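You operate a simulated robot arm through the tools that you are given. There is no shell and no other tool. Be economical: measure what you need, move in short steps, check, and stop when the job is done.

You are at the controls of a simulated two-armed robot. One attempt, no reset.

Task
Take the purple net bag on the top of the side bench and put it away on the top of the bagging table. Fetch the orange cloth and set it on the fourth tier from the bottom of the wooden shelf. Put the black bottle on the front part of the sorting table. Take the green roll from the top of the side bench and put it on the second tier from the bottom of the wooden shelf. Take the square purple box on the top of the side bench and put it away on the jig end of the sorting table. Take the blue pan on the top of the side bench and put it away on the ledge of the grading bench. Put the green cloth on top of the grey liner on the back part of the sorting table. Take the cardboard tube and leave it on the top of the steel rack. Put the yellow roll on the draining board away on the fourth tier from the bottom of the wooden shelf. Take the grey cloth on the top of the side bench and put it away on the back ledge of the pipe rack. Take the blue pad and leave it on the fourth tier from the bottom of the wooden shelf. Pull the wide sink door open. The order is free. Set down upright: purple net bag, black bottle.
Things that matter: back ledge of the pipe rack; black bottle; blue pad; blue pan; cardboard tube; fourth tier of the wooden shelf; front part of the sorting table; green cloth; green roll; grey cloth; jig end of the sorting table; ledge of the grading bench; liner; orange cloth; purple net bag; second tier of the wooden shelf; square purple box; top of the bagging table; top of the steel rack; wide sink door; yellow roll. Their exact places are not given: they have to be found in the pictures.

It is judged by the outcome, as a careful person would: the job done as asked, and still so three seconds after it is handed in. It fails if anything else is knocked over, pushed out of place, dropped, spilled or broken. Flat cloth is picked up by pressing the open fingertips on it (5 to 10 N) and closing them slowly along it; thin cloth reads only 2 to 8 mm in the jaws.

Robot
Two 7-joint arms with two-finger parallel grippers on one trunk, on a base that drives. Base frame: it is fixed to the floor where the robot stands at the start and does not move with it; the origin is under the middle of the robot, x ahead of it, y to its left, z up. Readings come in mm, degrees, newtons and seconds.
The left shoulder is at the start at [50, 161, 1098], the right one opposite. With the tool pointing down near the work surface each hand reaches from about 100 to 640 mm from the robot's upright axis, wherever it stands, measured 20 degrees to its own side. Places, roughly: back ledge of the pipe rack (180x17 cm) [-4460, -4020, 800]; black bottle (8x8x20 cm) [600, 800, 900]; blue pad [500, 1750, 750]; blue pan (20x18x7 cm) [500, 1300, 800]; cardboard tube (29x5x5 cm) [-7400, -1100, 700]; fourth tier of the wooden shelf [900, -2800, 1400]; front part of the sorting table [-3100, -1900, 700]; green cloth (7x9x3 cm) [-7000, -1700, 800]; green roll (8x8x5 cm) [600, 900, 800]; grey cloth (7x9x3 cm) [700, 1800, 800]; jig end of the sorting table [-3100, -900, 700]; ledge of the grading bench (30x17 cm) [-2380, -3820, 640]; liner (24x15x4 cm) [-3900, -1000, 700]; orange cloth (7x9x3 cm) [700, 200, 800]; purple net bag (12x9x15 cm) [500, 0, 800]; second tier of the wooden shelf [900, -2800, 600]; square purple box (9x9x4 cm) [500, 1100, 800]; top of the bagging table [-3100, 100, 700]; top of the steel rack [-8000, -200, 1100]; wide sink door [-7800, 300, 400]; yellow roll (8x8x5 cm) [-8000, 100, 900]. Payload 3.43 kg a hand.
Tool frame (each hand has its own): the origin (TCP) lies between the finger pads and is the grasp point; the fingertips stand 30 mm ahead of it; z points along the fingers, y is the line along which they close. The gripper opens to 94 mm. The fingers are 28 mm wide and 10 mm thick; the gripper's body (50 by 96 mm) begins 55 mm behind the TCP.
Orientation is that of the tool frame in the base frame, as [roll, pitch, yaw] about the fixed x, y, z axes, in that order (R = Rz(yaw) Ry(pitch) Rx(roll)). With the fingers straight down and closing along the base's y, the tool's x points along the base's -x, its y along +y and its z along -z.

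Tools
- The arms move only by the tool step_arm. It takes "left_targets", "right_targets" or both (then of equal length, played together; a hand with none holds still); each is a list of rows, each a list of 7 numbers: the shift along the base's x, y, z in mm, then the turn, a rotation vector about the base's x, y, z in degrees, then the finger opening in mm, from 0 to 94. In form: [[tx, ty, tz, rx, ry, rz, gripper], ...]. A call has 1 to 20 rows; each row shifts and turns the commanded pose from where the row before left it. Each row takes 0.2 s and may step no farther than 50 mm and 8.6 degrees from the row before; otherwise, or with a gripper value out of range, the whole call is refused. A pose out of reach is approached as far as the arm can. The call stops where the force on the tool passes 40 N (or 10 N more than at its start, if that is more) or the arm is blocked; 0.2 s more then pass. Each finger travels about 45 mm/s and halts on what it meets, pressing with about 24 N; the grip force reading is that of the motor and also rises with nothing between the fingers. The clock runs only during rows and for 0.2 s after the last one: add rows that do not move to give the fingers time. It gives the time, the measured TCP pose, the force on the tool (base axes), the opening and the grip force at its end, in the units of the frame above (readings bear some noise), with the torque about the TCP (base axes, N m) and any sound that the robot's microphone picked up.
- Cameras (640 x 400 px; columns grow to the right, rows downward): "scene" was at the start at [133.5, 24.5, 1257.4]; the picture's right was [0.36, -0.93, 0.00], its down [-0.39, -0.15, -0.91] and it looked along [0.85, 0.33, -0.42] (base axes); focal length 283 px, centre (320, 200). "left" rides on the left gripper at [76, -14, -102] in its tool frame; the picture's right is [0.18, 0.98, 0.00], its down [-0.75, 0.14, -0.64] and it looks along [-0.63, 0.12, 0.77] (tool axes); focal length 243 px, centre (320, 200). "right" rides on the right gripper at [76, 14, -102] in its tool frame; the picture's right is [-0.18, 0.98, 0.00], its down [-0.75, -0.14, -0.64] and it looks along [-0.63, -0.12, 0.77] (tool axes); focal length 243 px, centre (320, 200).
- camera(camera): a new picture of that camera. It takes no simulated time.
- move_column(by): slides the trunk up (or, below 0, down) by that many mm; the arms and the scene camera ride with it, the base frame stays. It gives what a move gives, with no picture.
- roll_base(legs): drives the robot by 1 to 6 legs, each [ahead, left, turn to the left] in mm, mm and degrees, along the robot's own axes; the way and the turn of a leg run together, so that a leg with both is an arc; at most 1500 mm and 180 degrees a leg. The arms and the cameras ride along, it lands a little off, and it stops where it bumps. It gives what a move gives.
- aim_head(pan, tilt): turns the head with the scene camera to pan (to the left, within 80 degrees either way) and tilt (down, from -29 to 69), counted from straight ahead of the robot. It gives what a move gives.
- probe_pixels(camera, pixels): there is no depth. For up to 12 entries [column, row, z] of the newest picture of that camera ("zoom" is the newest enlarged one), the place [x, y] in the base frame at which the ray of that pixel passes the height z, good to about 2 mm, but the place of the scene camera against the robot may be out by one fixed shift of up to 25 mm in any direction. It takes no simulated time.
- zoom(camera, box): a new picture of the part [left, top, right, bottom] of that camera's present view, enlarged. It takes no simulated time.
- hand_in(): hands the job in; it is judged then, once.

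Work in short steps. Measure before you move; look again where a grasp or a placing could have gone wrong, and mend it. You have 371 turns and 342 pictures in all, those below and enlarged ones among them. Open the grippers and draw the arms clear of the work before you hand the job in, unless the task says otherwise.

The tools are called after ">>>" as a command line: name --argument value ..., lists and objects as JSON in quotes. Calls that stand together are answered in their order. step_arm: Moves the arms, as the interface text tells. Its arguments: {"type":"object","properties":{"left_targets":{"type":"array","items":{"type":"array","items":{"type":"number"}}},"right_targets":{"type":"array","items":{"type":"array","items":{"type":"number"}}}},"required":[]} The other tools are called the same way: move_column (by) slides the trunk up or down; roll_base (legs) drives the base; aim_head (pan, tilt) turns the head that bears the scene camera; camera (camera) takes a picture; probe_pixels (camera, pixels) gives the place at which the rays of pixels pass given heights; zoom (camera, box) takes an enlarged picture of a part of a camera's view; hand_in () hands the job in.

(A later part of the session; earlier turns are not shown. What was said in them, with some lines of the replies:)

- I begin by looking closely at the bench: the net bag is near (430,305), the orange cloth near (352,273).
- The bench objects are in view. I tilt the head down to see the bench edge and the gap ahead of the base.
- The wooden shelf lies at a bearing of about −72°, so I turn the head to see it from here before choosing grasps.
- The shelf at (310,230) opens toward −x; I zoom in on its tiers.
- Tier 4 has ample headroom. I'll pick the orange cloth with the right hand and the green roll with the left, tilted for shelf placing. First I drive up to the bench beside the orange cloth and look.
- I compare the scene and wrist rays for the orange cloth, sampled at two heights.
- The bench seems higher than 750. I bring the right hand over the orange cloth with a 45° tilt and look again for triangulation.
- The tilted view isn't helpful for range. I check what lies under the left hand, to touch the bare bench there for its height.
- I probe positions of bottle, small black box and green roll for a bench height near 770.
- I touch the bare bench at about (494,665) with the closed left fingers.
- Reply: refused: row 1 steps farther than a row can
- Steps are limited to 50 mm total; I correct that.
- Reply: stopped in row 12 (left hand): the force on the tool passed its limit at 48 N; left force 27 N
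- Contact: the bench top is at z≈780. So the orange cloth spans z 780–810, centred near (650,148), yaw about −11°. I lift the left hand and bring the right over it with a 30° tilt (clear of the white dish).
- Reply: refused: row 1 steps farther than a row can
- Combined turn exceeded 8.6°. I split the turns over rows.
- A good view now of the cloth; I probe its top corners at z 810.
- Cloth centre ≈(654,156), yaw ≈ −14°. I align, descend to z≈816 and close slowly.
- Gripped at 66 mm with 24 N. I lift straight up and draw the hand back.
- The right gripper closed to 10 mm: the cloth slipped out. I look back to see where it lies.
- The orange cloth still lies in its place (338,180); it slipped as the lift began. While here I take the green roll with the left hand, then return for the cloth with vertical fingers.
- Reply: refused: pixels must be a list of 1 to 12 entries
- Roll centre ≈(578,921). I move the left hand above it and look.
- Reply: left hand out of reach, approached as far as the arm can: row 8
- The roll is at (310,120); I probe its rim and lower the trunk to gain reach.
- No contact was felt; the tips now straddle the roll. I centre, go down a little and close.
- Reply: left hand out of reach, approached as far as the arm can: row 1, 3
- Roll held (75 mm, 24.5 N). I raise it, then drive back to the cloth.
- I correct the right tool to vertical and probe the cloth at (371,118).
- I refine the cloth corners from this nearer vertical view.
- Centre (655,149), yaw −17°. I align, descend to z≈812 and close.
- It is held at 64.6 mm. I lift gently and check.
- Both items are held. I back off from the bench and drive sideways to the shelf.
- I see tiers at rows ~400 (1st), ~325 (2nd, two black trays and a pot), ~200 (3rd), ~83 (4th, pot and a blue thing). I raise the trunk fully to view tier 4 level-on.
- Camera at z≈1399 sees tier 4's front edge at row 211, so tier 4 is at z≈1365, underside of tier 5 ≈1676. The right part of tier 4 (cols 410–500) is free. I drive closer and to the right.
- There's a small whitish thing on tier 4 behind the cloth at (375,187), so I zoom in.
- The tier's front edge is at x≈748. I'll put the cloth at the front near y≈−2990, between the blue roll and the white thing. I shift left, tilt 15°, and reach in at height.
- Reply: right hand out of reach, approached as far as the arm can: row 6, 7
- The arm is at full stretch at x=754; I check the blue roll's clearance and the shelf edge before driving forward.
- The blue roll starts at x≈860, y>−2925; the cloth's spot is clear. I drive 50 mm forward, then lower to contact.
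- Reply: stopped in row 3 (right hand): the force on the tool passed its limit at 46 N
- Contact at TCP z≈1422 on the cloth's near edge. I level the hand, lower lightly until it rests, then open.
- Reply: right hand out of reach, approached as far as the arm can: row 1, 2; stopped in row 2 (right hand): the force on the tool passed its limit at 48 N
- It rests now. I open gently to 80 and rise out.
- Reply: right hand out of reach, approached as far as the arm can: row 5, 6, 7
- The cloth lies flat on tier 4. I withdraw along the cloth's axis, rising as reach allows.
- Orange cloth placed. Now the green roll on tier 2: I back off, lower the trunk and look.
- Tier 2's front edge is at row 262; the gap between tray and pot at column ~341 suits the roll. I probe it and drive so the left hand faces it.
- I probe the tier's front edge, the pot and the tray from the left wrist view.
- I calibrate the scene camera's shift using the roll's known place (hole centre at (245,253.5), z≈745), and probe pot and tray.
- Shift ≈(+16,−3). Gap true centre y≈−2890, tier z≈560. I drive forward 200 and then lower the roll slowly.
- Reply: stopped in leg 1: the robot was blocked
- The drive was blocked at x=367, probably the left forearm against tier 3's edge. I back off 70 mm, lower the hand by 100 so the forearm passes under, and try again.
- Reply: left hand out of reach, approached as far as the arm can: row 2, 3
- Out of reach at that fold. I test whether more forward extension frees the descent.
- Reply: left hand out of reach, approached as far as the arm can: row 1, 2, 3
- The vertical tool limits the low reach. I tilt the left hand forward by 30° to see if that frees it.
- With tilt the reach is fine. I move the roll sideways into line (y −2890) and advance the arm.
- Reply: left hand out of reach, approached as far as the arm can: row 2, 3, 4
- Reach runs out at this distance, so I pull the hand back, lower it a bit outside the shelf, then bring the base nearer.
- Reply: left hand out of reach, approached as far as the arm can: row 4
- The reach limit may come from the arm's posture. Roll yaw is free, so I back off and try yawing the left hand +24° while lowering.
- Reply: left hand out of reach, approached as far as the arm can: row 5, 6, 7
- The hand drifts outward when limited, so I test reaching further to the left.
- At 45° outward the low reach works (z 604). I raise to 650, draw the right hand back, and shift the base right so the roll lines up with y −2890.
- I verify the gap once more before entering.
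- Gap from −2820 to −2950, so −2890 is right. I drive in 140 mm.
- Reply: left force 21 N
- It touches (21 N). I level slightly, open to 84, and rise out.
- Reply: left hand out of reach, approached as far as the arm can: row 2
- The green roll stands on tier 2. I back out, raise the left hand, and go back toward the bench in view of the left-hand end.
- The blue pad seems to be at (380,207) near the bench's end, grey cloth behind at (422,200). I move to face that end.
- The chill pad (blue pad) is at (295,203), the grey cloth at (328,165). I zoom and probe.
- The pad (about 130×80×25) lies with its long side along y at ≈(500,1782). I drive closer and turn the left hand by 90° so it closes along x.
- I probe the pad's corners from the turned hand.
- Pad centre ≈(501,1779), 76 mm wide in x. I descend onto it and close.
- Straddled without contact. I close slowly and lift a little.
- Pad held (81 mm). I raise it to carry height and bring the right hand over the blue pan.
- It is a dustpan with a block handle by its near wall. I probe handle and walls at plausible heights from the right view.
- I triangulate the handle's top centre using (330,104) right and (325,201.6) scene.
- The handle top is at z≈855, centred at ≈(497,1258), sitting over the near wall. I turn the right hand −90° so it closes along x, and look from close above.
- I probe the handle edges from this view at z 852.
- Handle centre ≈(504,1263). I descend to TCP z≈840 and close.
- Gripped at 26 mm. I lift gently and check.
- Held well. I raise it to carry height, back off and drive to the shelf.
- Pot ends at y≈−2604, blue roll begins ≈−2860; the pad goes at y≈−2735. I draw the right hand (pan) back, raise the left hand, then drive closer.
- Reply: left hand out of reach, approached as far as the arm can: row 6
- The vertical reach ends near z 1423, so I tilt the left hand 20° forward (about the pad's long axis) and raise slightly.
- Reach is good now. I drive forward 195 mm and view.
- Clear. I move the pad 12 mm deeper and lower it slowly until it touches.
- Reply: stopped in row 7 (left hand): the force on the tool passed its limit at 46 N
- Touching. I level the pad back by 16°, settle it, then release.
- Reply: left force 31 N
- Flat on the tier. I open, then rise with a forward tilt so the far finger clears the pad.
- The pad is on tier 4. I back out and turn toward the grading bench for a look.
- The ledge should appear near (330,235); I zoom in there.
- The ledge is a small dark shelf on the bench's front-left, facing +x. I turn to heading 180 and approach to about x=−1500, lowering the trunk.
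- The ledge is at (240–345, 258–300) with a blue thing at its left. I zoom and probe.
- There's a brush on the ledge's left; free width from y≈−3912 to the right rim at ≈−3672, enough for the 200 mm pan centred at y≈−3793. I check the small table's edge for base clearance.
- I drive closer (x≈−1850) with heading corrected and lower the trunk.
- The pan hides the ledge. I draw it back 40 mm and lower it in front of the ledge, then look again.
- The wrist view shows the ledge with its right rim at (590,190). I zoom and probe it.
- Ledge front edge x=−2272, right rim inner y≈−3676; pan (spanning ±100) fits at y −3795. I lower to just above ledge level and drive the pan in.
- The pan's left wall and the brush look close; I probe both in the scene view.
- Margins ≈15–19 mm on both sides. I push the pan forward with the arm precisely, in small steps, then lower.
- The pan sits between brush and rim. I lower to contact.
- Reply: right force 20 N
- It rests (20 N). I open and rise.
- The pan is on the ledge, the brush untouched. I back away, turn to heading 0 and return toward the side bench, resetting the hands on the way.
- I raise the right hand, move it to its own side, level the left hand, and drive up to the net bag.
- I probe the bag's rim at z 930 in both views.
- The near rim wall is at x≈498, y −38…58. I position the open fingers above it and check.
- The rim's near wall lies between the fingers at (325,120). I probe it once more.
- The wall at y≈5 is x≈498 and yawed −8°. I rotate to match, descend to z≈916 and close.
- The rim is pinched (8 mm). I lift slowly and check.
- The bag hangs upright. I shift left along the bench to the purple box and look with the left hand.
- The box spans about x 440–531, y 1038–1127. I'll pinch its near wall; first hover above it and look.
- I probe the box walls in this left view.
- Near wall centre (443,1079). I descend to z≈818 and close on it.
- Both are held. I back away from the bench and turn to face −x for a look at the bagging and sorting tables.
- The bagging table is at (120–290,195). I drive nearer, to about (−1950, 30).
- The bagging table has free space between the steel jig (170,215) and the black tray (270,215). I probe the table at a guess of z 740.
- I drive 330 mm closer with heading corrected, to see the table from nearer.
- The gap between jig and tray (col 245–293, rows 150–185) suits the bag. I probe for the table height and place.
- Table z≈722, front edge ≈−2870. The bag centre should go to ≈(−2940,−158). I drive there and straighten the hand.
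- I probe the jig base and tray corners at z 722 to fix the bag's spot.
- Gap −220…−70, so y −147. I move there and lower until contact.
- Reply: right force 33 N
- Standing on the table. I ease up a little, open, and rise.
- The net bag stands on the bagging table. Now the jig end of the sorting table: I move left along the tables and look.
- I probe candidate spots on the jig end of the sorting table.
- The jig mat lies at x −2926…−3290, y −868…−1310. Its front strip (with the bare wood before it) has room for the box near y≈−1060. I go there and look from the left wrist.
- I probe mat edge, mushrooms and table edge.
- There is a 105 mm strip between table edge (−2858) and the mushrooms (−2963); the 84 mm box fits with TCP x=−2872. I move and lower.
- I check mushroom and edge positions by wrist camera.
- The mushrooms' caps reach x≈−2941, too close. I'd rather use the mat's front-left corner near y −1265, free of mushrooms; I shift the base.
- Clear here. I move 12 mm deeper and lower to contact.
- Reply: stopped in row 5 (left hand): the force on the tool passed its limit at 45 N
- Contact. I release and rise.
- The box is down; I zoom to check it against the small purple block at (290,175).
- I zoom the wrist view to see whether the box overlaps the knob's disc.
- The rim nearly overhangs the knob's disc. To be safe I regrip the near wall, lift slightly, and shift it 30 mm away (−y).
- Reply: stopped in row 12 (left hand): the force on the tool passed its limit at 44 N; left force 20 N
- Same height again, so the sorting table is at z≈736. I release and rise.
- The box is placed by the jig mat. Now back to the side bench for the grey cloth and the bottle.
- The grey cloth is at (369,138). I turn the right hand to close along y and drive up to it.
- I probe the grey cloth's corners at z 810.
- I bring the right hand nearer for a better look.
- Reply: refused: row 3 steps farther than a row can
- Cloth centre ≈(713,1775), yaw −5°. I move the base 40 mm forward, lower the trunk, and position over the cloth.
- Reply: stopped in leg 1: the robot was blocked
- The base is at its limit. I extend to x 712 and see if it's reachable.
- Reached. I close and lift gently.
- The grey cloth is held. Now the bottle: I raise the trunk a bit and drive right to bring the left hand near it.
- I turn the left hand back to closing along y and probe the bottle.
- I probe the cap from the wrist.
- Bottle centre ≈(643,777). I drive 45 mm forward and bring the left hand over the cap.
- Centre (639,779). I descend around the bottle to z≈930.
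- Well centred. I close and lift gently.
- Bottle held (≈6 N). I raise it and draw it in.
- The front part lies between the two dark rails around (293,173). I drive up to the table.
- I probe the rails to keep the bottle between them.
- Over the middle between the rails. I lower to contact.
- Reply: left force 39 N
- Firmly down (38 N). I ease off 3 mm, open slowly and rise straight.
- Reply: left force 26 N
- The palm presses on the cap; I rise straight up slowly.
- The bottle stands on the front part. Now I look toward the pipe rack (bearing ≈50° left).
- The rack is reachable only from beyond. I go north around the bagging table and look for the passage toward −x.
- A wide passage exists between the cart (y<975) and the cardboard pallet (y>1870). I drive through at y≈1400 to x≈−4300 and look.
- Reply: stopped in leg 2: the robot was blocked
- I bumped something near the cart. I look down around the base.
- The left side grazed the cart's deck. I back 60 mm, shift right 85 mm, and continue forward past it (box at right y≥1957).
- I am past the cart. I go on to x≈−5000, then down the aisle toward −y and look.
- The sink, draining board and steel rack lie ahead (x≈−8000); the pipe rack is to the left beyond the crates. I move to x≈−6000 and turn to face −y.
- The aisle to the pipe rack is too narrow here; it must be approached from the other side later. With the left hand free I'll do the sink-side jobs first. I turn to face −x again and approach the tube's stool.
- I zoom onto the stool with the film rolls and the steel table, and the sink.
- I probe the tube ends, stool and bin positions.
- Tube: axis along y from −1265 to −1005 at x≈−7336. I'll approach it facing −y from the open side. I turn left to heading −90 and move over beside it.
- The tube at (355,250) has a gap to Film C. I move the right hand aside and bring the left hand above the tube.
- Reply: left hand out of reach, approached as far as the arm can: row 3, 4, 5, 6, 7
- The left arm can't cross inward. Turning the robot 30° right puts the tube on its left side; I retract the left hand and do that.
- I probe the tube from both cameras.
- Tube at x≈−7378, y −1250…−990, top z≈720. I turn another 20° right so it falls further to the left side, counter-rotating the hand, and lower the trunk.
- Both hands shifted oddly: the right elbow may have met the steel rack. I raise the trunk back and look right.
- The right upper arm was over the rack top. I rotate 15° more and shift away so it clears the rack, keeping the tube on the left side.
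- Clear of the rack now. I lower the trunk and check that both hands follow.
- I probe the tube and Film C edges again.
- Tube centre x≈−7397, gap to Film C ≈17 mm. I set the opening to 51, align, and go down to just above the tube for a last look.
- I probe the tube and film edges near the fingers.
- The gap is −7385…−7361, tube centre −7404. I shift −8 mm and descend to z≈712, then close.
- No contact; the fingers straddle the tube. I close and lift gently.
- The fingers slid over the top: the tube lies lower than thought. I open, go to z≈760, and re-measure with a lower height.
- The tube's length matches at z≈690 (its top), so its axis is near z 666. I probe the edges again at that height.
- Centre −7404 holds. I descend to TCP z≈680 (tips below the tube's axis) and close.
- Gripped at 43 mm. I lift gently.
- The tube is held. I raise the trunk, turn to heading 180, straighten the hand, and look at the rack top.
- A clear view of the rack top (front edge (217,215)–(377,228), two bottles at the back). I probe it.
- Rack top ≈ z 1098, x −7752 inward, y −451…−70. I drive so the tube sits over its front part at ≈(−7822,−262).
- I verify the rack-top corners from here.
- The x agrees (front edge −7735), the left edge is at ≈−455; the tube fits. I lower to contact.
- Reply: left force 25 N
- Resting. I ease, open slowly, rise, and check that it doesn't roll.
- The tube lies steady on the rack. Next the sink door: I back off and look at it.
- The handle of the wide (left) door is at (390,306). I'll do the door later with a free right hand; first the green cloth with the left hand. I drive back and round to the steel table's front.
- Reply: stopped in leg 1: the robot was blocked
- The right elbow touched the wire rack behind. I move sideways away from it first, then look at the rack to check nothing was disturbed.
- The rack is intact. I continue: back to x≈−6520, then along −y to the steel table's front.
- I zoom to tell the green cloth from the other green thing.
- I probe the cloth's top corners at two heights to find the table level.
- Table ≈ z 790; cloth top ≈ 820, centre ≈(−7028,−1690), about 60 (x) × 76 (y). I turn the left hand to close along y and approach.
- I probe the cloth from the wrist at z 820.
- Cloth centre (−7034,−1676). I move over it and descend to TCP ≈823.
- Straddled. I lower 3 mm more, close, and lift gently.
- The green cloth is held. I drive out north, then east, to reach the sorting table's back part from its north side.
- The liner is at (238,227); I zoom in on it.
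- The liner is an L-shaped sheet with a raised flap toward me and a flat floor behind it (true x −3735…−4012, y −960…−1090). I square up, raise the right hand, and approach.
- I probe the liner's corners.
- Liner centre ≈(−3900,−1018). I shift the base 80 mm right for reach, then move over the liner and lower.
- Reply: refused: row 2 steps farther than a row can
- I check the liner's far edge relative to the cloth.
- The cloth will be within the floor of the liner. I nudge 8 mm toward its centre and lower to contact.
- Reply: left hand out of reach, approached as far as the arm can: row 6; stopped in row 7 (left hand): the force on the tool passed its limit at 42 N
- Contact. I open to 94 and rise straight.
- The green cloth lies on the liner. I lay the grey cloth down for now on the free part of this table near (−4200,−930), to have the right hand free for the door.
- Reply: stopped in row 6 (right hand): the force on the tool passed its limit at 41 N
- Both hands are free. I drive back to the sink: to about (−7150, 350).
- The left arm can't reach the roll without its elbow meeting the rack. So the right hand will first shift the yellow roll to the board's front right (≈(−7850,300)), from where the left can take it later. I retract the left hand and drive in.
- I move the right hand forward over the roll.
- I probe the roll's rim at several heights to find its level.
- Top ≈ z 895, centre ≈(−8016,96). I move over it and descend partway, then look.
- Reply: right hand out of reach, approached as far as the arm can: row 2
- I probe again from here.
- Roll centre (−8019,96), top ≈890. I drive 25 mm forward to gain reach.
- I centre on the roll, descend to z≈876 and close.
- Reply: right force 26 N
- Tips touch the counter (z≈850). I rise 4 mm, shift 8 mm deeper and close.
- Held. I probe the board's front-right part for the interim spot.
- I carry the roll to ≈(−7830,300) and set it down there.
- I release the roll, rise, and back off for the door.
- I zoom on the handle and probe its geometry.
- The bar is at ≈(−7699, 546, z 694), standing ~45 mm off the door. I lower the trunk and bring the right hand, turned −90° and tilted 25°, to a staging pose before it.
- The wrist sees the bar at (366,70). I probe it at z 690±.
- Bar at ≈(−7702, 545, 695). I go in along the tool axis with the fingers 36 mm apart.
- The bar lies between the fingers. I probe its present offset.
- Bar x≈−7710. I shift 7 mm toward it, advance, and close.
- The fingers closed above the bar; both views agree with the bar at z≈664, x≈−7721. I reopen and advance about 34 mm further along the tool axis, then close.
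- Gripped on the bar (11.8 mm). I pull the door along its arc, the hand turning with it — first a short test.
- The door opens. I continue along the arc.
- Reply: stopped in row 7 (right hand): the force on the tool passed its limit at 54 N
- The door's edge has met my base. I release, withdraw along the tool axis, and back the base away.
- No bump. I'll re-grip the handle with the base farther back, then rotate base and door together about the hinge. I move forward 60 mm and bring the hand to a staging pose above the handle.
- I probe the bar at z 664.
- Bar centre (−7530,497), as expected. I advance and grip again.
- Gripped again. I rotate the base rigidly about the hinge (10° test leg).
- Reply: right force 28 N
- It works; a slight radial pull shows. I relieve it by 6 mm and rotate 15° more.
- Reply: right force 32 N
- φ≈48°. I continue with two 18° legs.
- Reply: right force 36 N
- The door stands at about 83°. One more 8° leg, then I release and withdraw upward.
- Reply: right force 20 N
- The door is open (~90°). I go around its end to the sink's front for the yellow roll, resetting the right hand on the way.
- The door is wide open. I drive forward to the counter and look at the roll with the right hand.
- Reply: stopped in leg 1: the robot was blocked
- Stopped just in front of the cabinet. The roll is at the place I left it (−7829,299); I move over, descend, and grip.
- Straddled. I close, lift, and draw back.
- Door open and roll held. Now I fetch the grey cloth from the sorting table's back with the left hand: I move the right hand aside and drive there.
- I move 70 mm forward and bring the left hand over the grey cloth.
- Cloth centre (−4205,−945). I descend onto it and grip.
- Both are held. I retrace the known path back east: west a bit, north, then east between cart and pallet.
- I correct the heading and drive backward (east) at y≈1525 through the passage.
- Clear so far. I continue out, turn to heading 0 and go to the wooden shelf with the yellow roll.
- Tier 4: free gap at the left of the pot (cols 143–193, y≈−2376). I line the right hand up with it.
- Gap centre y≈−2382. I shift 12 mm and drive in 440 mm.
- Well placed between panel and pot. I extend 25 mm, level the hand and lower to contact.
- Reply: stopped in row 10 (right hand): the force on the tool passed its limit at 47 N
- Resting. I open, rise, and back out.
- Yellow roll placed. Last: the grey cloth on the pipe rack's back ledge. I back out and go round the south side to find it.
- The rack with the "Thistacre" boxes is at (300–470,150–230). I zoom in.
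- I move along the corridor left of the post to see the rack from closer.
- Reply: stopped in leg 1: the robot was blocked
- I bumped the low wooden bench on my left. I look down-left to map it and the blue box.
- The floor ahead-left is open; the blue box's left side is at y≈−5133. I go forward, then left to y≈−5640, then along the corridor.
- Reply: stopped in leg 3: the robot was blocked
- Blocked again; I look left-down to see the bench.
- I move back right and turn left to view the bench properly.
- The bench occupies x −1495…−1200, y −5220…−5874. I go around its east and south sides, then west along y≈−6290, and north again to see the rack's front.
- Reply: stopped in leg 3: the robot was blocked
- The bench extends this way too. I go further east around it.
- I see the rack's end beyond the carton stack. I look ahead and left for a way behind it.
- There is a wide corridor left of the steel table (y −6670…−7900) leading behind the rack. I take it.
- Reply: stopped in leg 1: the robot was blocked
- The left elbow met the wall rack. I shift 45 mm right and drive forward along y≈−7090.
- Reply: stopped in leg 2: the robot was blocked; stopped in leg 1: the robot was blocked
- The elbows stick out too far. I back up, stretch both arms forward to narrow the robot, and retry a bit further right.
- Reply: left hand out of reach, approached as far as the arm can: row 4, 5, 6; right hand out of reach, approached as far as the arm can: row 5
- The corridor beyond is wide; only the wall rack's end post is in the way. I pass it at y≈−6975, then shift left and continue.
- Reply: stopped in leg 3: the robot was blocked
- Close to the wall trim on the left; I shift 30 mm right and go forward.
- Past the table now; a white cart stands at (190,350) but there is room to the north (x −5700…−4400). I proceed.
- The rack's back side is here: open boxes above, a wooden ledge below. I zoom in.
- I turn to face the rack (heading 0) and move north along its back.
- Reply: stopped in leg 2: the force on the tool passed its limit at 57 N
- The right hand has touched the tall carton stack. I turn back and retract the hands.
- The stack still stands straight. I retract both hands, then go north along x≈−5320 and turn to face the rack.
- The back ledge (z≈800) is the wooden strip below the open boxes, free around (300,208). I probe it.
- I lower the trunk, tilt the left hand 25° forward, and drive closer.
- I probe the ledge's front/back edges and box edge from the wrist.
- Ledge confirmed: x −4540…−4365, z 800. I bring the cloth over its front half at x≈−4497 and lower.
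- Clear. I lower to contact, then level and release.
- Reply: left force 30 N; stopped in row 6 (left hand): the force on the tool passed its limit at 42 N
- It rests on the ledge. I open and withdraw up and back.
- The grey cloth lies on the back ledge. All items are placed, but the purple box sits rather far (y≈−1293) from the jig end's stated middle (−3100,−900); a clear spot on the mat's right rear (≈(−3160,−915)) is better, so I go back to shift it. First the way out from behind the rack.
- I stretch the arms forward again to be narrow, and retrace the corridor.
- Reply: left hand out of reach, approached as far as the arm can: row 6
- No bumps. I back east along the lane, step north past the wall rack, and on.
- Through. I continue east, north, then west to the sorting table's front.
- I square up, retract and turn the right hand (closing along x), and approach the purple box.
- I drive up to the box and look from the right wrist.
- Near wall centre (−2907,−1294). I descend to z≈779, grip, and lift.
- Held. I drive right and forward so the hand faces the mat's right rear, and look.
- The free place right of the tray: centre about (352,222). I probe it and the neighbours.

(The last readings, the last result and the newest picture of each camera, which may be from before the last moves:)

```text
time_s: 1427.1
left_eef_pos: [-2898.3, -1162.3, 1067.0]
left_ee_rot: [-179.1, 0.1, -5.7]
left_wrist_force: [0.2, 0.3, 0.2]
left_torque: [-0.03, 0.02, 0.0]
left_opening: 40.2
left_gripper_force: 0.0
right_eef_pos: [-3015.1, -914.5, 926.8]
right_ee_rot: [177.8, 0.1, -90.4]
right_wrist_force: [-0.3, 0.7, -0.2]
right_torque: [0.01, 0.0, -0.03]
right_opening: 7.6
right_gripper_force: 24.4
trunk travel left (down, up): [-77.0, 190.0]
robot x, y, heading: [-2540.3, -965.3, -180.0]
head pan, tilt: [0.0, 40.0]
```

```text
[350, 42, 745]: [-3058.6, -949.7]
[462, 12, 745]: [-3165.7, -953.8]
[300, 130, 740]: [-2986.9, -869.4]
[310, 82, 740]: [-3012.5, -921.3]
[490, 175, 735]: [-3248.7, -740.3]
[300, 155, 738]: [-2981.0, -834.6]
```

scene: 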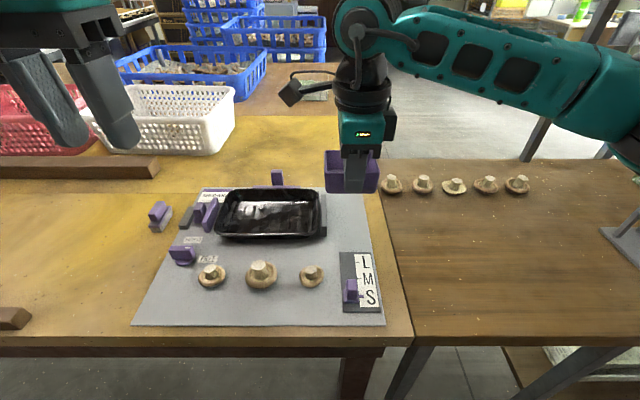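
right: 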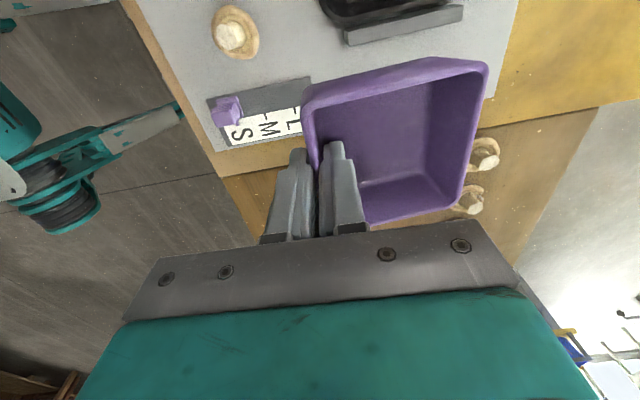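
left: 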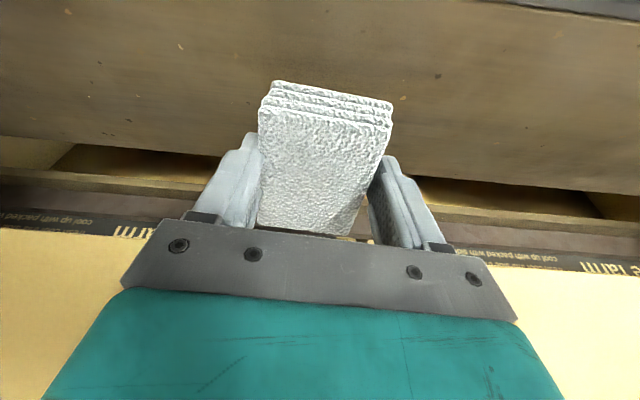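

The strip between tray handle (y −952) and table edge (−833) fits the 84 mm box at y −893, x centre ≈ −3117. I move and lower.

>>> step_arm --right_targets '[[-30, 11, -20, 0, 0, 0, 0], [-30, 10, -30, 0, 0, 0, 0], [0, 0, -40, 0, 0, 0, 0], [0, 0, -25, 0, 0, 0, 0], [0, 0, 0, 0, 0, 0, 0]]'

>>> camera --camera "scene"

>>> camera --camera "right"

```text
time_s: 1428.3
left_eef_pos: [-2899.0, -1161.9, 1066.1]
left_ee_rot: [-179.1, 0.1, -5.6]
left_wrist_force: [-0.3, -0.2, 0.4]
left_torque: [-0.01, 0.03, 0.01]
left_opening: 40.0
left_gripper_force: 0.1
right_eef_pos: [-3076.6, -893.4, 810.1]
right_ee_rot: [177.7, 0.2, -90.1]
right_wrist_force: [0.7, 0.2, -0.2]
right_torque: [0.01, -0.02, -0.01]
right_opening: 7.7
right_gripper_force: 24.2
trunk travel left (down, up): [-77.0, 190.0]
robot x, y, heading: [-2539.7, -960.7, -179.7]
head pan, tilt: [0.0, 40.0]
```

```text
48 pictures are left
```

scene: 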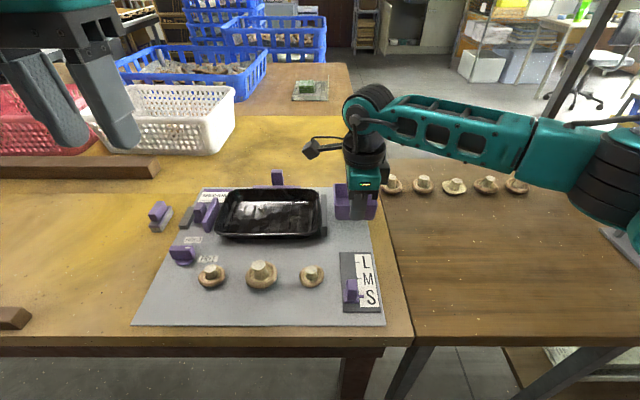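

```text
47 pictures are left
```

right: 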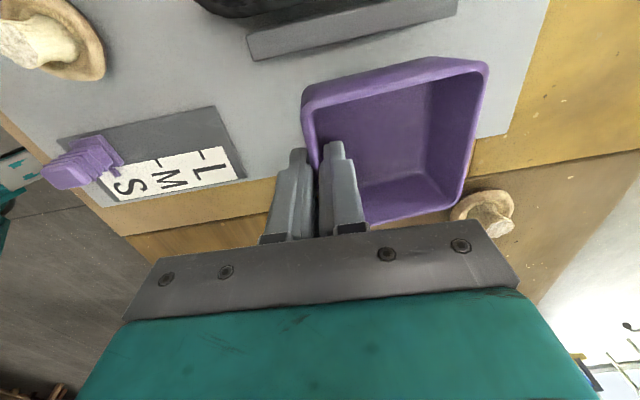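

Clear on all sides. I lower to contact and release.

>>> step_arm --right_targets '[[0, 0, -12, 0, 0, 0, 0], [0, 0, -6, 0, 0, 0, 0], [0, 0, -4, 0, 0, 0, 0], [0, 0, -3, 0, 0, 0, 0], [0, 0, -3, 0, 0, 0, 0], [0, 0, -3, 0, 0, 0, 0], [0, 0, -3, 0, 0, 0, 0]]'

>>> step_arm --right_targets '[[0, 0, 1, 0, 0, 0, 12], [0, 0, 0, 0, 0, 0, 24], [0, 0, 0, 0, 0, 0, 34], [0, 0, 0, 0, 0, 0, 34], [0, 0, 15, 0, 0, 0, 34], [0, 0, 25, 0, 0, 0, 34], [0, 0, 40, 0, 0, 0, 34], [0, 0, 45, 0, 0, 0, 34], [0, 0, 45, 0, 0, 0, 34], [30, 0, 30, 0, 0, 0, 34], [40, 0, 20, 0, 0, 0, 34], [40, 0, 0, 0, 0, 0, 34]]'

>>> camera --camera "scene"

>>> zoom --camera "scene" --box '[240, 150, 480, 330]'

```text
time_s: 1429.9
left_eef_pos: [-2898.3, -1161.9, 1067.9]
left_ee_rot: [-179.1, 0.2, -5.6]
left_wrist_force: [-0.6, -1.1, -0.2]
left_torque: [0.01, 0.0, 0.03]
left_opening: 40.0
left_gripper_force: 0.2
right_eef_pos: [-3075.8, -892.7, 781.3]
right_ee_rot: [177.6, 0.0, -90.3]
right_wrist_force: [-1.1, 0.9, 20.3]
right_torque: [-0.04, 0.07, 0.0]
right_opening: 7.6
right_gripper_force: 23.7
trunk travel left (down, up): [-77.0, 190.0]
robot x, y, heading: [-2541.9, -961.0, -180.0]
head pan, tilt: [0.0, 40.0]
```

```text
time_s: 1432.5
left_eef_pos: [-2897.8, -1161.6, 1066.9]
left_ee_rot: [-179.1, 0.1, -5.5]
left_wrist_force: [-0.1, 0.4, -0.4]
left_torque: [-0.04, -0.01, -0.03]
left_opening: 40.0
left_gripper_force: 0.2
right_eef_pos: [-2963.3, -891.8, 999.1]
right_ee_rot: [177.8, 0.2, -90.3]
right_wrist_force: [0.3, -0.5, 0.2]
right_torque: [0.01, 0.01, 0.02]
right_opening: 34.2
right_gripper_force: 0.0
trunk travel left (down, up): [-77.0, 190.0]
robot x, y, heading: [-2542.0, -962.4, -179.8]
head pan, tilt: [0.0, 40.0]
```

```text
46 pictures are left
```

scene: 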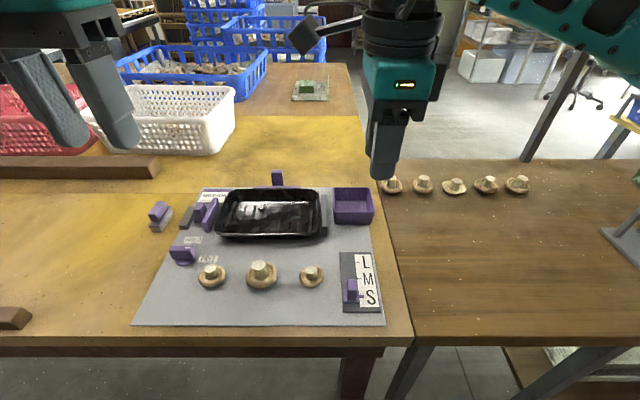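

```text
2.22 times, centred on (360, 240) of scene
```

zoom: 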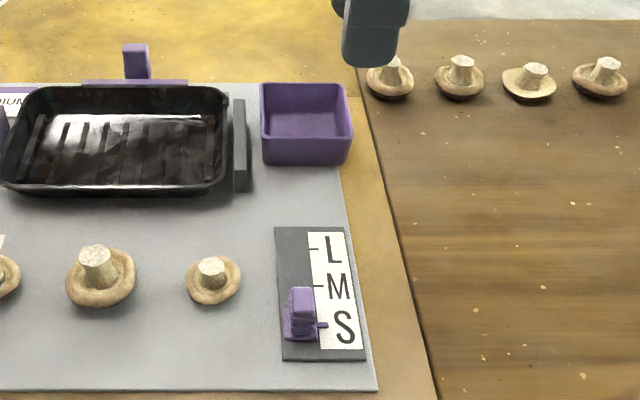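

The box stands neatly at the jig end beside the tray. I open both grippers, draw clear, and back away.

>>> roll_base --legs '[[-450, 0, 0]]'

>>> step_arm --left_targets '[[0, 0, 0, 0, 0, 0, 70], [0, 0, 0, 0, 0, 0, 94], [0, 0, 0, 0, 0, 0, 94]]' --right_targets '[[0, 0, 0, 0, 0, 0, 70], [0, 0, 0, 0, 0, 0, 94], [0, 0, 0, 0, 0, 0, 94]]'

>>> aim_head --pan -15 --tilt 25

>>> camera --camera "scene"

```text
time_s: 1435.2
left_eef_pos: [-2447.0, -1161.3, 1065.8]
left_ee_rot: [-179.1, 0.1, -5.5]
left_wrist_force: [0.0, -1.7, 0.2]
left_torque: [0.01, -0.06, 0.02]
left_opening: 39.8
left_gripper_force: 0.0
right_eef_pos: [-2514.0, -892.1, 998.5]
right_ee_rot: [177.9, 0.1, -90.2]
right_wrist_force: [-0.3, -0.1, -0.1]
right_torque: [0.02, 0.0, -0.01]
right_opening: 34.1
right_gripper_force: 0.1
trunk travel left (down, up): [-77.0, 190.0]
robot x, y, heading: [-2096.7, -959.0, -179.7]
head pan, tilt: [0.0, 40.0]
```

```text
time_s: 1436.0
left_eef_pos: [-2448.4, -1161.0, 1066.7]
left_ee_rot: [-179.1, 0.1, -5.5]
left_wrist_force: [0.4, -0.7, 0.6]
left_torque: [-0.01, 0.0, -0.03]
left_opening: 94.0
left_gripper_force: 0.1
right_eef_pos: [-2514.7, -891.9, 999.4]
right_ee_rot: [177.8, 0.2, -90.2]
right_wrist_force: [-0.2, 0.4, -0.2]
right_torque: [0.01, 0.03, -0.01]
right_opening: 93.8
right_gripper_force: 0.0
trunk travel left (down, up): [-77.0, 190.0]
robot x, y, heading: [-2093.8, -961.1, -179.7]
head pan, tilt: [0.0, 40.0]
```

```text
time_s: 1436.8
left_eef_pos: [-2448.5, -1162.3, 1066.3]
left_ee_rot: [-179.1, 0.1, -5.5]
left_wrist_force: [0.6, 0.7, 0.9]
left_torque: [0.01, -0.01, -0.02]
left_opening: 94.2
left_gripper_force: 0.1
right_eef_pos: [-2513.9, -891.9, 999.3]
right_ee_rot: [177.8, 0.2, -90.1]
right_wrist_force: [-0.1, 0.0, 0.2]
right_torque: [-0.03, 0.0, 0.0]
right_opening: 93.7
right_gripper_force: 0.1
trunk travel left (down, up): [-77.0, 190.0]
robot x, y, heading: [-2090.4, -962.6, -179.6]
head pan, tilt: [-15.0, 25.0]
```

```text
44 pictures are left
```

scene: 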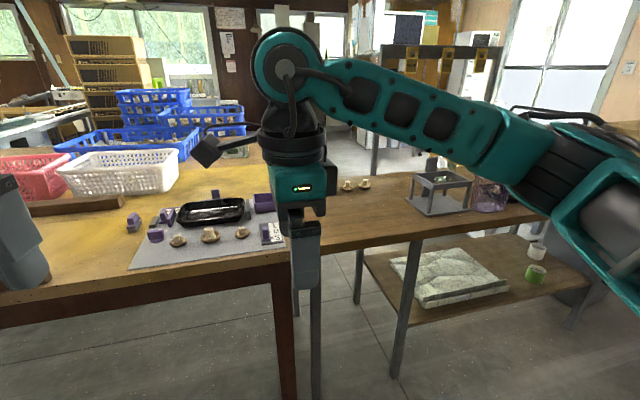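

Everything is in place: the box beside the tray and the net bag upright at (490,195). The grippers are open and clear, so I hand in.

>>> hand_in

```text
The job is handed in.
```

I handed the job in with all eleven items where you asked, the wide sink door pulled open to about 90°, and both grippers open and clear. The net bag and the black bottle are standing upright.

Things that went less smoothly:
- **Bumps:** My arms or base touched the blue-crate cart, the wire rack, the steel rack, the low wooden bench and the tall carton stack by the pipe rack. The wire rack, steel rack and carton stack looked undisturbed when I checked. The cart seemed in place from one partial view. I couldn't tell whether the bench shifted.
- **Orange cloth:** It slipped out of my grip on the first try, landed back in its place, and was then picked up cleanly.
- **Purple box:** I set it down first beside the jig mat, then moved it onto the mat next to the black tray to be surely within the jig end.
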